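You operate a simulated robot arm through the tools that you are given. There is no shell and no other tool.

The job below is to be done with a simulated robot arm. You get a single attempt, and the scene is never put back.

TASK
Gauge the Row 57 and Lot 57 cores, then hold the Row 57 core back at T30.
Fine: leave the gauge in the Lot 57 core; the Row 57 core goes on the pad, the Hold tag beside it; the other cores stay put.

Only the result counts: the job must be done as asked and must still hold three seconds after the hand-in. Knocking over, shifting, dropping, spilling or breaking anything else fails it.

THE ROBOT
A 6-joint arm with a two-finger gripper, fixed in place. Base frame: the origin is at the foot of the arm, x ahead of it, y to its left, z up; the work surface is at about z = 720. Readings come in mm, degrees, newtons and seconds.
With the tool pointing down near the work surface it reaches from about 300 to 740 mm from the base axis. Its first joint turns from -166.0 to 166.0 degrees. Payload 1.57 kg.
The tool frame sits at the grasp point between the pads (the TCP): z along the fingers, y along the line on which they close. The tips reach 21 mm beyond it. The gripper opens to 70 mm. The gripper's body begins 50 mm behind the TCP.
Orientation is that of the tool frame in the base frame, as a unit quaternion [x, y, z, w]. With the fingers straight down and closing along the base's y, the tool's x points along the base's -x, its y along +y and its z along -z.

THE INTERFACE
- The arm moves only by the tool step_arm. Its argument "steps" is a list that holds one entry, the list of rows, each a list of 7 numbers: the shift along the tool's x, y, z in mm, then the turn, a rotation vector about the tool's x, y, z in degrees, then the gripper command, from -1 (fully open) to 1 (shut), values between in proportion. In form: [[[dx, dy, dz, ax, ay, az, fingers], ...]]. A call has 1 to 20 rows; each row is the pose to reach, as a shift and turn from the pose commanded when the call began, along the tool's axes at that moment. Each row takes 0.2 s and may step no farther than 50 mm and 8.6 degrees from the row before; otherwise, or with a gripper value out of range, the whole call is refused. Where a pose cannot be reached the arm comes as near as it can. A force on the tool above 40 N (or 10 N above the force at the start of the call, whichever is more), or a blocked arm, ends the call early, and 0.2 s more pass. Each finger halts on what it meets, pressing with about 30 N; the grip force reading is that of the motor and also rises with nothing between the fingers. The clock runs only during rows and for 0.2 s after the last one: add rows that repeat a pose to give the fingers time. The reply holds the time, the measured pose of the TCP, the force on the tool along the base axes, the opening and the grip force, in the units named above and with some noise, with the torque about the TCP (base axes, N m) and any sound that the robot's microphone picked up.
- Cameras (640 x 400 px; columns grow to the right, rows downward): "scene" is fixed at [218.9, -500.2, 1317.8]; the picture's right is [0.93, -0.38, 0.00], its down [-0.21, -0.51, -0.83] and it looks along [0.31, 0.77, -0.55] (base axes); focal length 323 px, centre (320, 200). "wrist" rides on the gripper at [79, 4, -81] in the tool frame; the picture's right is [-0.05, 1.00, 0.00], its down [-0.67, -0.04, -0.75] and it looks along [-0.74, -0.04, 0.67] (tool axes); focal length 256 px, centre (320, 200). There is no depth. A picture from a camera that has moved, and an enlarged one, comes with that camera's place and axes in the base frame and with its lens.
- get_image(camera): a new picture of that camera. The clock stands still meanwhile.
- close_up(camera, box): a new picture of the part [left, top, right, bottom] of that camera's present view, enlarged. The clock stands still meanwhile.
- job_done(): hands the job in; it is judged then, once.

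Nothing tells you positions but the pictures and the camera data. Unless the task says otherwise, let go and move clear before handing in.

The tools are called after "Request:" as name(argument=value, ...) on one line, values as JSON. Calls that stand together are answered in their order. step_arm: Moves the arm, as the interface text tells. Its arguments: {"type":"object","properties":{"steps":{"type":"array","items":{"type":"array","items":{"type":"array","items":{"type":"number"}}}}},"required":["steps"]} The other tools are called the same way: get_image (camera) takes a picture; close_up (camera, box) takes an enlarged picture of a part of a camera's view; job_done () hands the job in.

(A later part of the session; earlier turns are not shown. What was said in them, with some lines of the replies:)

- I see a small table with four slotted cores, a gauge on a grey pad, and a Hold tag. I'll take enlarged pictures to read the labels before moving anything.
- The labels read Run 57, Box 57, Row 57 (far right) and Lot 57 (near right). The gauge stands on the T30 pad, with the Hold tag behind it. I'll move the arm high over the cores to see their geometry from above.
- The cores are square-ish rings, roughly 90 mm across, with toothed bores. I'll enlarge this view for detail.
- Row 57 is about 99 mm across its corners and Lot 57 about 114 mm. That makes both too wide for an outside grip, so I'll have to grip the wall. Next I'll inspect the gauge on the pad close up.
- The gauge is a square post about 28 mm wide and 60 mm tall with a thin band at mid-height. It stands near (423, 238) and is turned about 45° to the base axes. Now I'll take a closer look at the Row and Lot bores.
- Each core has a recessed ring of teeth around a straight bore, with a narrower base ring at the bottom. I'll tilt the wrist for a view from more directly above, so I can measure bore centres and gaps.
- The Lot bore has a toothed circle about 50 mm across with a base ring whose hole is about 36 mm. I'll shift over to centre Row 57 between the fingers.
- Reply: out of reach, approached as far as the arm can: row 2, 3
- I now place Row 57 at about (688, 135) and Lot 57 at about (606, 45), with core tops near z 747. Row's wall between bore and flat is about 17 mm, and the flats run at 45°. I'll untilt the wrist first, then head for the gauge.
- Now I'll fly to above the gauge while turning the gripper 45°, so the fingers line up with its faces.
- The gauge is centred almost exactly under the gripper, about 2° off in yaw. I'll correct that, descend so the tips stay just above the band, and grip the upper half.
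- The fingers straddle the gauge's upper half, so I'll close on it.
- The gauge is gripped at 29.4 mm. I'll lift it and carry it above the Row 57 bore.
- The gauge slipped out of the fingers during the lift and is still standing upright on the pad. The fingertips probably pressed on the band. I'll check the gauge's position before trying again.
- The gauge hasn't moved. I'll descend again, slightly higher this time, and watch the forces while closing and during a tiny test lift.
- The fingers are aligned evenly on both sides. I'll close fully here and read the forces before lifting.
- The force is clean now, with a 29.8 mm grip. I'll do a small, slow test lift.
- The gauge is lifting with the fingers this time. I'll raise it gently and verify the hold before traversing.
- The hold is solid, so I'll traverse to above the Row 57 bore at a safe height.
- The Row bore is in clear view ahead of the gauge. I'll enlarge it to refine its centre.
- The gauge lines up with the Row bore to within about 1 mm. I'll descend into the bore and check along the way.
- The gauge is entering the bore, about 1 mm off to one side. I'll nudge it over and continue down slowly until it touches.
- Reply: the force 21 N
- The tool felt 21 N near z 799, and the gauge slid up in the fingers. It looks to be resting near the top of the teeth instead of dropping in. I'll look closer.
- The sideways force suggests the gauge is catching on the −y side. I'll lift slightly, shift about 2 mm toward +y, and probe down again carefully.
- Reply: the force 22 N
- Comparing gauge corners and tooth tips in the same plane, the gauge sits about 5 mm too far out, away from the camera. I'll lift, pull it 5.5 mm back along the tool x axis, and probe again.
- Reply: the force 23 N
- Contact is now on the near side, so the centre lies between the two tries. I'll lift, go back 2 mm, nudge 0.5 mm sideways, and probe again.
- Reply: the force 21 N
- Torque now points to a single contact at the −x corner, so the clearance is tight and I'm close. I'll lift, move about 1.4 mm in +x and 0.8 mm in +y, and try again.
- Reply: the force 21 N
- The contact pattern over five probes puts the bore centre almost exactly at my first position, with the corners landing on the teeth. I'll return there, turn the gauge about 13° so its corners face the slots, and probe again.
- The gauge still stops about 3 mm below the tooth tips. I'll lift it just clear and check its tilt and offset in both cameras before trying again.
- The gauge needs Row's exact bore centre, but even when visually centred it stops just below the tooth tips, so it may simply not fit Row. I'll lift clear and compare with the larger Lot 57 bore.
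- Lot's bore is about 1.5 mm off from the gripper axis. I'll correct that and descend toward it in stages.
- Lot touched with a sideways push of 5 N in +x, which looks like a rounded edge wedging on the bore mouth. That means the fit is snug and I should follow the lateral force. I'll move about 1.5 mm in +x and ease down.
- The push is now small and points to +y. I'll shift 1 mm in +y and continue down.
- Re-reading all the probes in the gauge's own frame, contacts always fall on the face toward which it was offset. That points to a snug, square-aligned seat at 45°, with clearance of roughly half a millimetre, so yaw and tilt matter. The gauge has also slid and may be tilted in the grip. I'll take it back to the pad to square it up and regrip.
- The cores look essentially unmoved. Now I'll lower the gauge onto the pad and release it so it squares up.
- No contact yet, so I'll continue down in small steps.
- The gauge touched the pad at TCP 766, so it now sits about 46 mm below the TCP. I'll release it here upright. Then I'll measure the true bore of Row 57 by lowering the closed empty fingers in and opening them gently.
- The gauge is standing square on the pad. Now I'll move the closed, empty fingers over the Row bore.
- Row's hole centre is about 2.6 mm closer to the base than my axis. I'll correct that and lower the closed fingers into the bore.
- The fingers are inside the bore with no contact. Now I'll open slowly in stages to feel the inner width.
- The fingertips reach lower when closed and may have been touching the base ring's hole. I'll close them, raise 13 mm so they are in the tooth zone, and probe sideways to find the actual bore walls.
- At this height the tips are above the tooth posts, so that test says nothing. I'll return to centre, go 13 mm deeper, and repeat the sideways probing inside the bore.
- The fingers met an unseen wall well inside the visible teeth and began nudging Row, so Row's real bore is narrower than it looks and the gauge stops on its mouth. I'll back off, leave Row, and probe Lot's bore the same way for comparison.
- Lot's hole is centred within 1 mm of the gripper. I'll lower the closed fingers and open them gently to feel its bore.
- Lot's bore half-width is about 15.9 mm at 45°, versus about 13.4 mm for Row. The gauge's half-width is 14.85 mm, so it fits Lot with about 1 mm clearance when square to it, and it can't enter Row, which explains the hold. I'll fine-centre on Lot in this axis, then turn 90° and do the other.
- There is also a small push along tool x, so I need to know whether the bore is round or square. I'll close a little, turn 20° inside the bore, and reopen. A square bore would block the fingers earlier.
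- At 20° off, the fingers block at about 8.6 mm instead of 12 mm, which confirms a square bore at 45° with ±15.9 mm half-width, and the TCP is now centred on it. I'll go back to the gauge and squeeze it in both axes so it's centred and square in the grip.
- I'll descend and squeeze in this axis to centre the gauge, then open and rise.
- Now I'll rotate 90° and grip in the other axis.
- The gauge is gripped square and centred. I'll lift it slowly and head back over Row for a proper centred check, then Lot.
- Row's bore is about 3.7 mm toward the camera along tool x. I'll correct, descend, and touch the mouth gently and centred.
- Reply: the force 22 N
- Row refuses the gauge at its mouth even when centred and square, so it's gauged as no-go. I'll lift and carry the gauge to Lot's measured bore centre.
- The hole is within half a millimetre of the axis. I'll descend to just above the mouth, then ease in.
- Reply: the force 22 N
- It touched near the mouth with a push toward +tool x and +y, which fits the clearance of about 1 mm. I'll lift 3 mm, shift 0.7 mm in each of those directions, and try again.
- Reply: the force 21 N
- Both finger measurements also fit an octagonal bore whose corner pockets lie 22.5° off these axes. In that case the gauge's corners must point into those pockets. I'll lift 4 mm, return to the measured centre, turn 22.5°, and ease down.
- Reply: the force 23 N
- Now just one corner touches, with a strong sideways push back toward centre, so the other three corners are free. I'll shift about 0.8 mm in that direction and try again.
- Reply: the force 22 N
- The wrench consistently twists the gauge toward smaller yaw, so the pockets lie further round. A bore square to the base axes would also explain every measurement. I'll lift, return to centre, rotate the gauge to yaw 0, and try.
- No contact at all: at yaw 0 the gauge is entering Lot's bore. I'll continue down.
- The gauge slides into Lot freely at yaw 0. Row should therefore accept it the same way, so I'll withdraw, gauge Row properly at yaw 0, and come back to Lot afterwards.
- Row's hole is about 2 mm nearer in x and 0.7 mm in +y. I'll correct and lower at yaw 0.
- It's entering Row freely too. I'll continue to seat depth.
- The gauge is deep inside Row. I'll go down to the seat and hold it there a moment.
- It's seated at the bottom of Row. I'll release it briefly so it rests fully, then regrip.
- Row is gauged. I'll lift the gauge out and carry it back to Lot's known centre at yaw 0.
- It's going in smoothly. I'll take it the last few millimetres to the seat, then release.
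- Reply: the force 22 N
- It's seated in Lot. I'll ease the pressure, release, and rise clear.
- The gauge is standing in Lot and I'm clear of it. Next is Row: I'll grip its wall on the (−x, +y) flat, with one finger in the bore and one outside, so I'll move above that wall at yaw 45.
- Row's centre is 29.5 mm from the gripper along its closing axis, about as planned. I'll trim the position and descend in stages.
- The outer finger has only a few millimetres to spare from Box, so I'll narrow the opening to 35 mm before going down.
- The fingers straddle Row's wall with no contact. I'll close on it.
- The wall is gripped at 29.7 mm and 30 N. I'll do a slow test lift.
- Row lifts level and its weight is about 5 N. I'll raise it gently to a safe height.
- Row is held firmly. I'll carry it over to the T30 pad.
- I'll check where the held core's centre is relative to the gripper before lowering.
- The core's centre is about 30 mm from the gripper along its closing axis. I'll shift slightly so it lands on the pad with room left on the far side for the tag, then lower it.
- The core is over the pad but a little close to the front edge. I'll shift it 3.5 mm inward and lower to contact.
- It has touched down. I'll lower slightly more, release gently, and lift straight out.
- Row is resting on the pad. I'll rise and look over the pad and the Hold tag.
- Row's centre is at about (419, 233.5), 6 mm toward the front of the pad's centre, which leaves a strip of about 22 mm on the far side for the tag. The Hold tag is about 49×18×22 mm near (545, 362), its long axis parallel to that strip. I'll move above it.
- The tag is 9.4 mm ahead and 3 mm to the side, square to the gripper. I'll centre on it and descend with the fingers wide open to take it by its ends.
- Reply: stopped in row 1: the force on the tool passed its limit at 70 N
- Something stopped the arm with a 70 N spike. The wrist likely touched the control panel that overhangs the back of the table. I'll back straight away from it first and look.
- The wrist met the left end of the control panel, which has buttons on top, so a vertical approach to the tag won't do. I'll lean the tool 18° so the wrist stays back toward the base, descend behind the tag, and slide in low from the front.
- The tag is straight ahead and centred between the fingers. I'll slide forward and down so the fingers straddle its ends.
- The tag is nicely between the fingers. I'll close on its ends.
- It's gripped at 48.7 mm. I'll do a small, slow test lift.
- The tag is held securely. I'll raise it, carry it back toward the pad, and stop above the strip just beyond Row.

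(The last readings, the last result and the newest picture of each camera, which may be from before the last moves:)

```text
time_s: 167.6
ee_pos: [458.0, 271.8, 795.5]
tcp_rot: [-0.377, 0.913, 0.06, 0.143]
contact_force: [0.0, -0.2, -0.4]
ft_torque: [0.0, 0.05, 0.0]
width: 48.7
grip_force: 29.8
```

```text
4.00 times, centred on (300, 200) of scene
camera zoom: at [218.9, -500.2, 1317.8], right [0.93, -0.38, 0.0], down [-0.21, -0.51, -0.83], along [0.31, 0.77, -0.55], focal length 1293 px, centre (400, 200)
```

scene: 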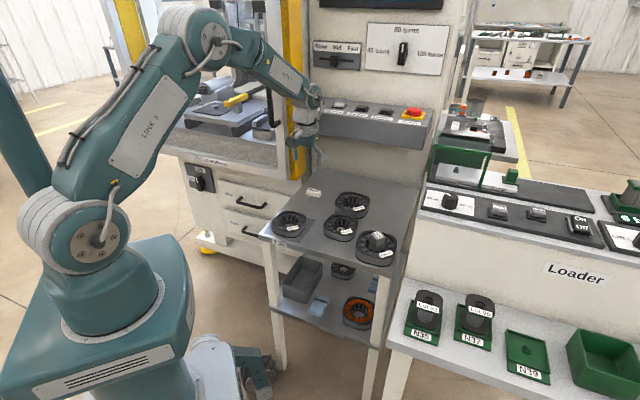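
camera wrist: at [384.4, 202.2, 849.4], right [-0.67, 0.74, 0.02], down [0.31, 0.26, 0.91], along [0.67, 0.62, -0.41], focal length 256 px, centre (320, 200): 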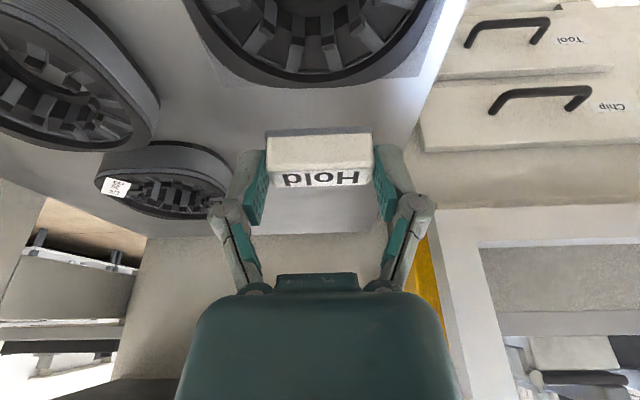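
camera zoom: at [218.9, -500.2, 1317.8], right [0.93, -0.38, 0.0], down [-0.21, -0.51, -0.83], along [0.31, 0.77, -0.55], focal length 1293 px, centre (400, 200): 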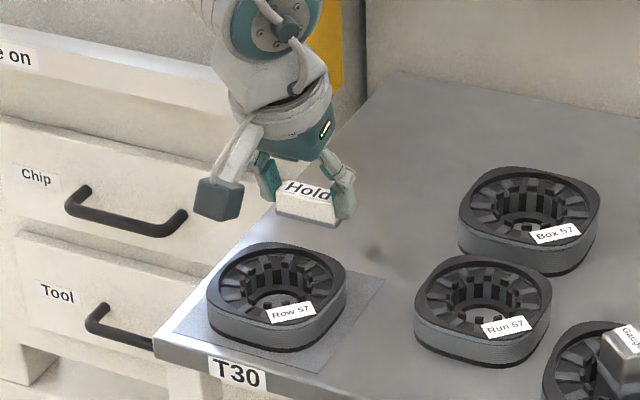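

The tag hangs just beyond Row's far side. I'll lower most of the way and check the clearance.

Request:
step_arm(steps=[[[3, 0, 9.5, 0, 0, 0, 1], [6.2, 0, 19, 0, 0, 0, 1], [9.3, 0, 28.5, 0, 0, 0, 1], [10.8, 0, 33.3, 0, 0, 0, 1], [10.8, 0, 33.3, 0, 0, 0, 1]]])

Request:
get_image(camera="wrist")

Request:
close_up(camera="scene", box=[265, 180, 325, 250])

```text
time_s: 168.8
ee_pos: [457.8, 270.6, 761.1]
tcp_rot: [-0.378, 0.913, 0.06, 0.143]
contact_force: [-0.6, -0.1, 0.1]
ft_torque: [-0.01, 0.01, 0.01]
width: 48.6
grip_force: 29.6
```

```text
taken
camera wrist: at [384.9, 202.3, 814.3], right [-0.67, 0.74, 0.02], down [0.31, 0.26, 0.91], along [0.67, 0.62, -0.41], focal length 256 px, centre (320, 200)
```

wrist: 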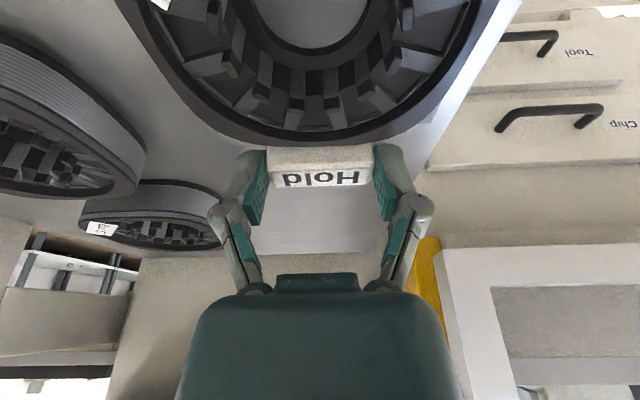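

```text
5.71 times, centred on (295, 215) of scene
camera zoom: at [218.9, -500.2, 1317.8], right [0.93, -0.38, 0.0], down [-0.21, -0.51, -0.83], along [0.31, 0.77, -0.55], focal length 1848 px, centre (463, 114)
```

zoom: 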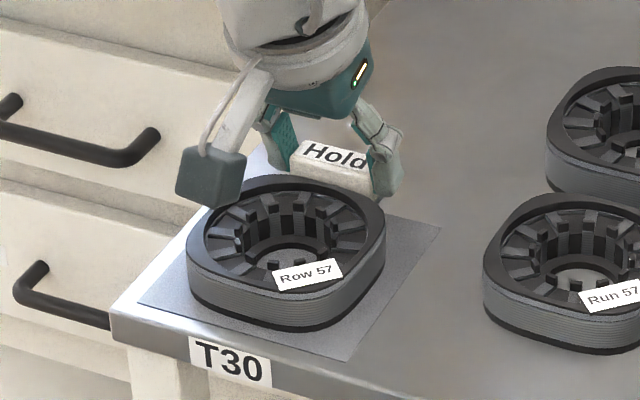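

The tag's near face is only about 2 mm from Row's edge. I'll move it 2 mm outward and then lower it to the pad.

Request:
step_arm(steps=[[[-1.9, 0, 0.6, 0, 0, 0, 1], [-1.9, 0, 0.6, 0, 0, 0, 1], [-0.4, 0, 5.4, 0, 0, 0, 1], [0.9, 0, 9.2, 0, 0, 0, 1], [1.5, 0, 11.1, 0, 0, 0, 1], [1.5, 0, 11.1, 0, 0, 0, 1]]])

Request:
step_arm(steps=[[[0.3, 0, 0.95, 0, 0, 0, 1], [0.3, 0, 0.95, 0, 0, 0, 1]]])

Request:
step_arm(steps=[[[0.3, 0, 0.95, 0, 0, 0, 1], [0.3, 0, 0.95, 0, 0, 0, 1]]])

```text
time_s: 170.2
ee_pos: [459.4, 272.5, 750.4]
tcp_rot: [-0.378, 0.913, 0.06, 0.144]
contact_force: [0.5, -0.3, -0.2]
ft_torque: [-0.03, -0.02, -0.01]
width: 48.7
grip_force: 29.9
```

```text
time_s: 170.8
ee_pos: [459.1, 272.7, 749.7]
tcp_rot: [-0.378, 0.913, 0.059, 0.143]
contact_force: [-0.1, -0.1, -0.2]
ft_torque: [0.02, -0.01, 0.02]
width: 48.6
grip_force: 30.0
```

```text
time_s: 171.4
ee_pos: [460.6, 272.0, 747.0]
tcp_rot: [-0.378, 0.913, 0.06, 0.143]
contact_force: [1.1, -0.4, -1.2]
ft_torque: [0.0, -0.01, 0.01]
width: 48.6
grip_force: 29.8
```

Request:
step_arm(steps=[[[0.3, 0, 0.95, 0, 0, 0, 1], [0.3, 0, 0.95, 0, 0, 0, 1]]])

Request:
get_image(camera="wrist")

Request:
close_up(camera="scene", box=[265, 180, 325, 250])

```text
time_s: 172.0
ee_pos: [460.4, 273.8, 747.9]
tcp_rot: [-0.377, 0.913, 0.06, 0.143]
contact_force: [-0.5, 0.6, 7.8]
ft_torque: [0.13, 0.12, 0.02]
width: 48.6
grip_force: 30.4
```

```text
taken
camera wrist: at [385.9, 203.7, 801.0], right [-0.67, 0.74, 0.02], down [0.31, 0.26, 0.91], along [0.67, 0.62, -0.41], focal length 256 px, centre (320, 200)
```

wrist: 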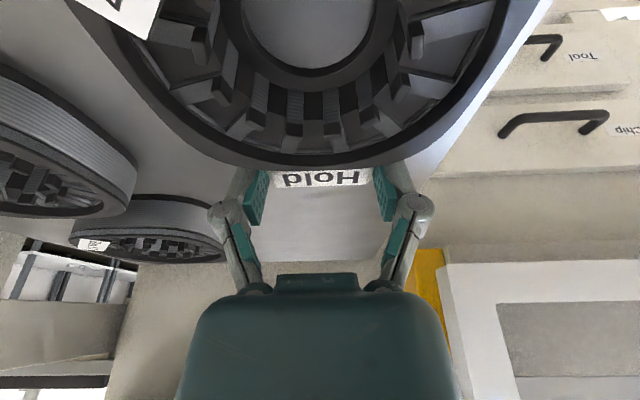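

```text
5.71 times, centred on (295, 215) of scene
camera zoom: at [218.9, -500.2, 1317.8], right [0.93, -0.38, 0.0], down [-0.21, -0.51, -0.83], along [0.31, 0.77, -0.55], focal length 1848 px, centre (463, 114)
```

zoom: 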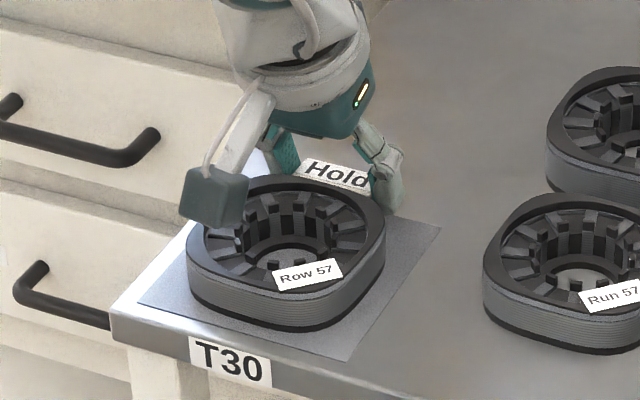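

The tag has touched down. I'll release it gently.

Request:
step_arm(steps=[[[0, 0, 0, 0, 0, 0, -0.42], [0, 0, 0, 0, 0, 0, -0.5], [0, 0, 0, 0, 0, 0, -0.65], [0, 0, 0, 0, 0, 0, -0.8], [0, 0, 0, 0, 0, 0, -0.8]]])

Request:
get_image(camera="wrist")

Request:
close_up(camera="scene", box=[265, 180, 325, 250])

```text
time_s: 173.2
ee_pos: [458.6, 273.4, 746.5]
tcp_rot: [-0.377, 0.913, 0.06, 0.143]
contact_force: [0.4, 0.9, 0.8]
ft_torque: [-0.03, 0.01, 0.01]
width: 63.0
grip_force: 0.1
```

```text
taken
camera wrist: at [385.7, 203.7, 800.7], right [-0.67, 0.74, 0.02], down [0.31, 0.26, 0.91], along [0.67, 0.62, -0.41], focal length 256 px, centre (320, 200)
```

wrist: 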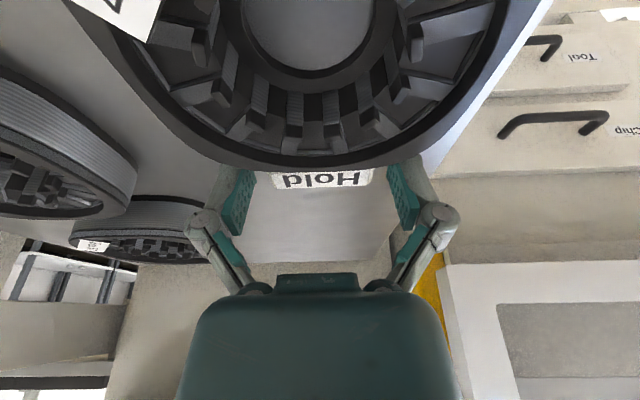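

```text
5.71 times, centred on (295, 215) of scene
camera zoom: at [218.9, -500.2, 1317.8], right [0.93, -0.38, 0.0], down [-0.21, -0.51, -0.83], along [0.31, 0.77, -0.55], focal length 1848 px, centre (463, 114)
```

zoom: 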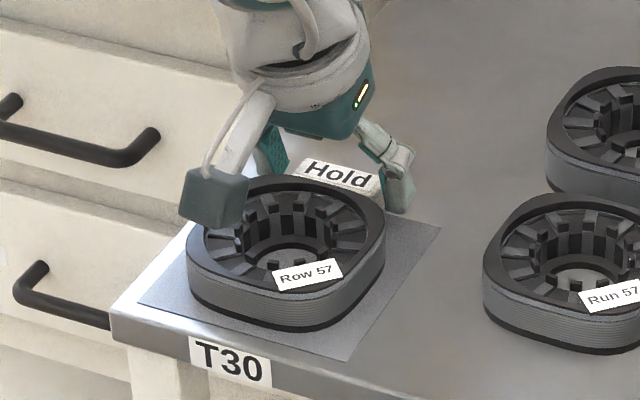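

The tag is standing free beside Row. I'll withdraw straight up, then take a full look.

Request:
step_arm(steps=[[[-3, 0, -9.5, 0, 0, 0, -0.8], [-9, 0, -28, 0, 0, 0, -0.8], [-18, 0, -57, 0, 0, 0, -0.8], [-31, 0, -95, 0, 0, 0, -0.8], [-43, 0, -133, 0, 0, 0, -0.8], [-43, 0, -133, 0, 0, 0, -0.8]]])

Request:
get_image(camera="wrist")

Request:
get_image(camera="scene")

Request:
close_up(camera="scene", box=[250, 170, 410, 270])

```text
time_s: 174.6
ee_pos: [458.1, 272.5, 887.4]
tcp_rot: [-0.377, 0.913, 0.06, 0.144]
contact_force: [0.6, 0.1, 0.0]
ft_torque: [0.01, 0.02, -0.02]
width: 63.2
grip_force: 0.0
```

```text
taken
camera wrist: at [385.9, 203.6, 940.2], right [-0.67, 0.74, 0.02], down [0.31, 0.26, 0.91], along [0.67, 0.62, -0.41], focal length 256 px, centre (320, 200)
```

wrist: 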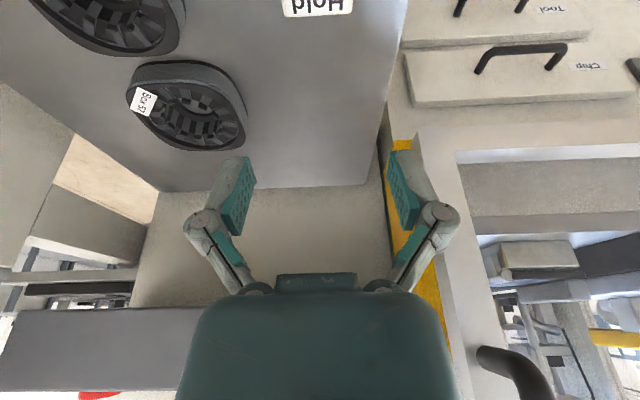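

```text
taken
```

scene: 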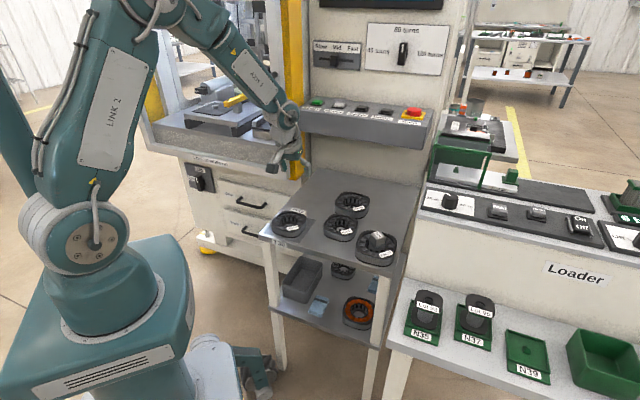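

```text
4.00 times, centred on (330, 220) of scene
camera zoom: at [218.9, -500.2, 1317.8], right [0.93, -0.38, 0.0], down [-0.21, -0.51, -0.83], along [0.31, 0.77, -0.55], focal length 1293 px, centre (280, 120)
```

zoom: 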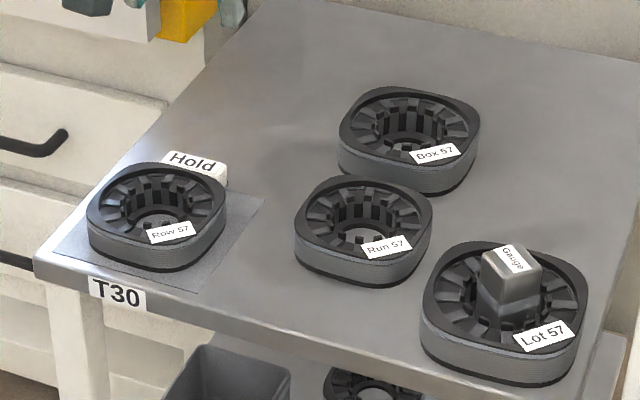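

Everything looks in place. I'll straighten the tool and move back for one overhead check of the pad, the tag, and Lot.

Request:
step_arm(steps=[[[20, 0, -11, 0, 4, 0, -0.8], [45, 0, -25, 0, 8, 0, -0.8], [72, 0, -39, 0, 13, 0, -0.8], [101, 0, -54, 0, 18, 0, -0.8], [101, 0, -54, 0, 18, 0, -0.8]]])

Request:
get_image(camera="wrist")

Request:
close_up(camera="wrist", box=[200, 0, 420, 138])

Request:
close_up(camera="scene", box=[255, 190, 325, 250])

Request:
close_up(camera="scene", box=[350, 215, 405, 270])

```text
time_s: 175.8
ee_pos: [380.3, 193.4, 907.3]
tcp_rot: [-0.383, 0.924, -0.001, -0.001]
contact_force: [0.4, 0.1, 0.5]
ft_torque: [0.01, 0.0, 0.02]
width: 63.1
grip_force: 0.1
```

```text
taken
camera wrist: at [321.9, 139.2, 989.6], right [-0.67, 0.74, 0.0], down [0.5, 0.45, 0.74], along [0.55, 0.5, -0.67], focal length 256 px, centre (320, 200)
```

wrist: 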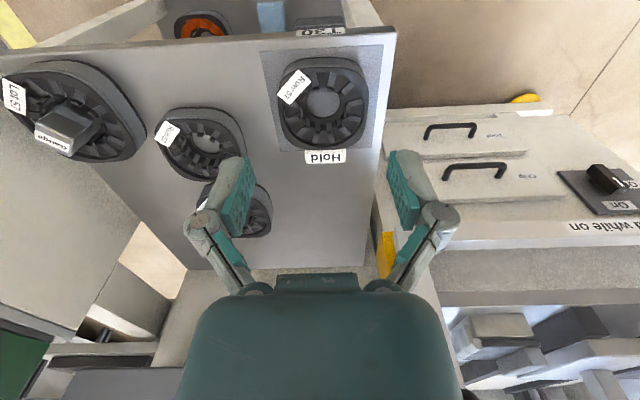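

```text
2.90 times, centred on (310, 69) of wrist
camera zoom: at [321.9, 139.2, 989.6], right [-0.67, 0.74, 0.0], down [0.5, 0.45, 0.74], along [0.55, 0.5, -0.67], focal length 742 px, centre (349, 580)
```

zoom: 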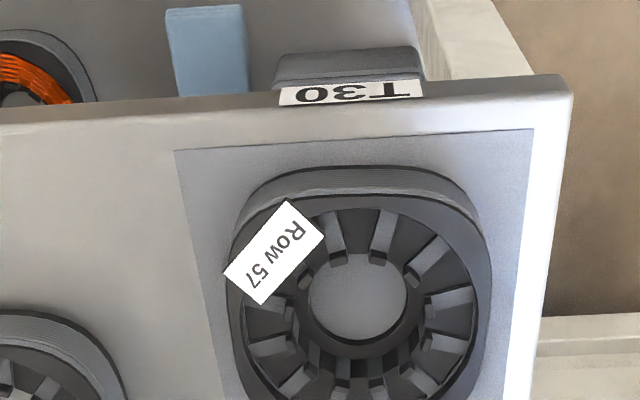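

```text
6.67 times, centred on (290, 220) of scene
camera zoom: at [218.9, -500.2, 1317.8], right [0.93, -0.38, 0.0], down [-0.21, -0.51, -0.83], along [0.31, 0.77, -0.55], focal length 2155 px, centre (520, 67)
```

zoom: 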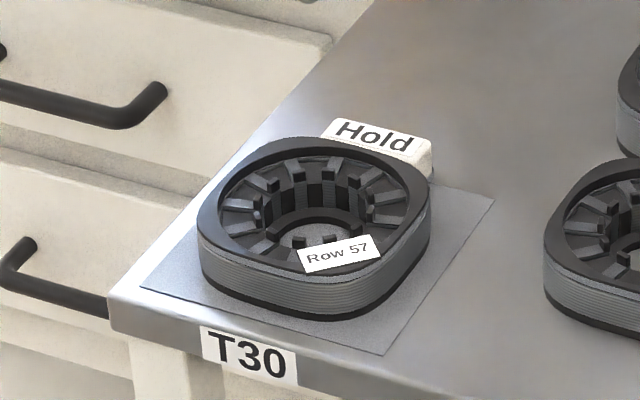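

```text
7.27 times, centred on (378, 242) of scene
camera zoom: at [218.9, -500.2, 1317.8], right [0.93, -0.38, 0.0], down [-0.21, -0.51, -0.83], along [0.31, 0.77, -0.55], focal length 2351 px, centre (-98, -109)
```

zoom: 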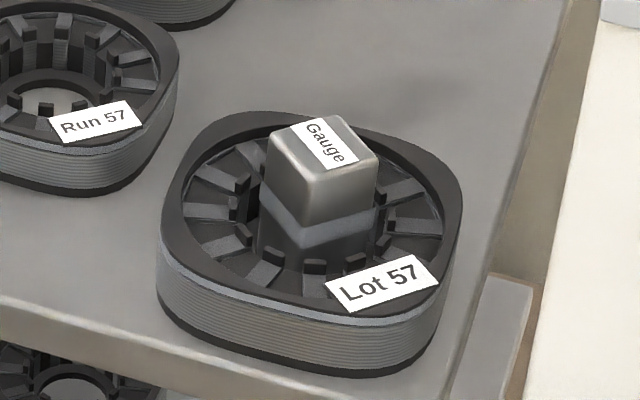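

Final check: Row 57 sits wholly on the T30 pad with the Hold tag beside it, and the gauge stands seated in Lot 57. Run and Box are where they started, Lot moved 2–3 mm while I was finding the fit, and the arm is clear. I'm handing in now.

Request:
job_done()

```text
The job is handed in.
```

I gauged both cores and put Row 57 on the T30 pad with the Hold tag beside it. I've handed the job in, but the hand-in reply didn't say whether it passed.

- **Gauging:** the gauge went fully into Row 57 and then into Lot 57, and I left it seated in Lot 57. It only fits when its faces line up with the base x and y axes. My earlier attempts at other angles stopped at the mouth of the bore.
- **Row 57:** it rests entirely on the pad, about 6 mm toward the front of its centre.
- **Hold tag:** it stands free on the far side of Row 57, about 4 mm away, and overhangs the pad's edge by 3–4 mm.
- **Other cores:** Run 57 and Box 57 look unmoved. Lot 57 shifted about 2–3 mm while I was probing for the fit.
- **Panel contact:** reaching for the Hold tag, the arm hit something and stopped with a 70 N force spike. It was most likely the control panel at the back of the table. I backed away at once and came in at a different angle. The panel looks unchanged in the pictures, but I can't rule out that a button was touched.
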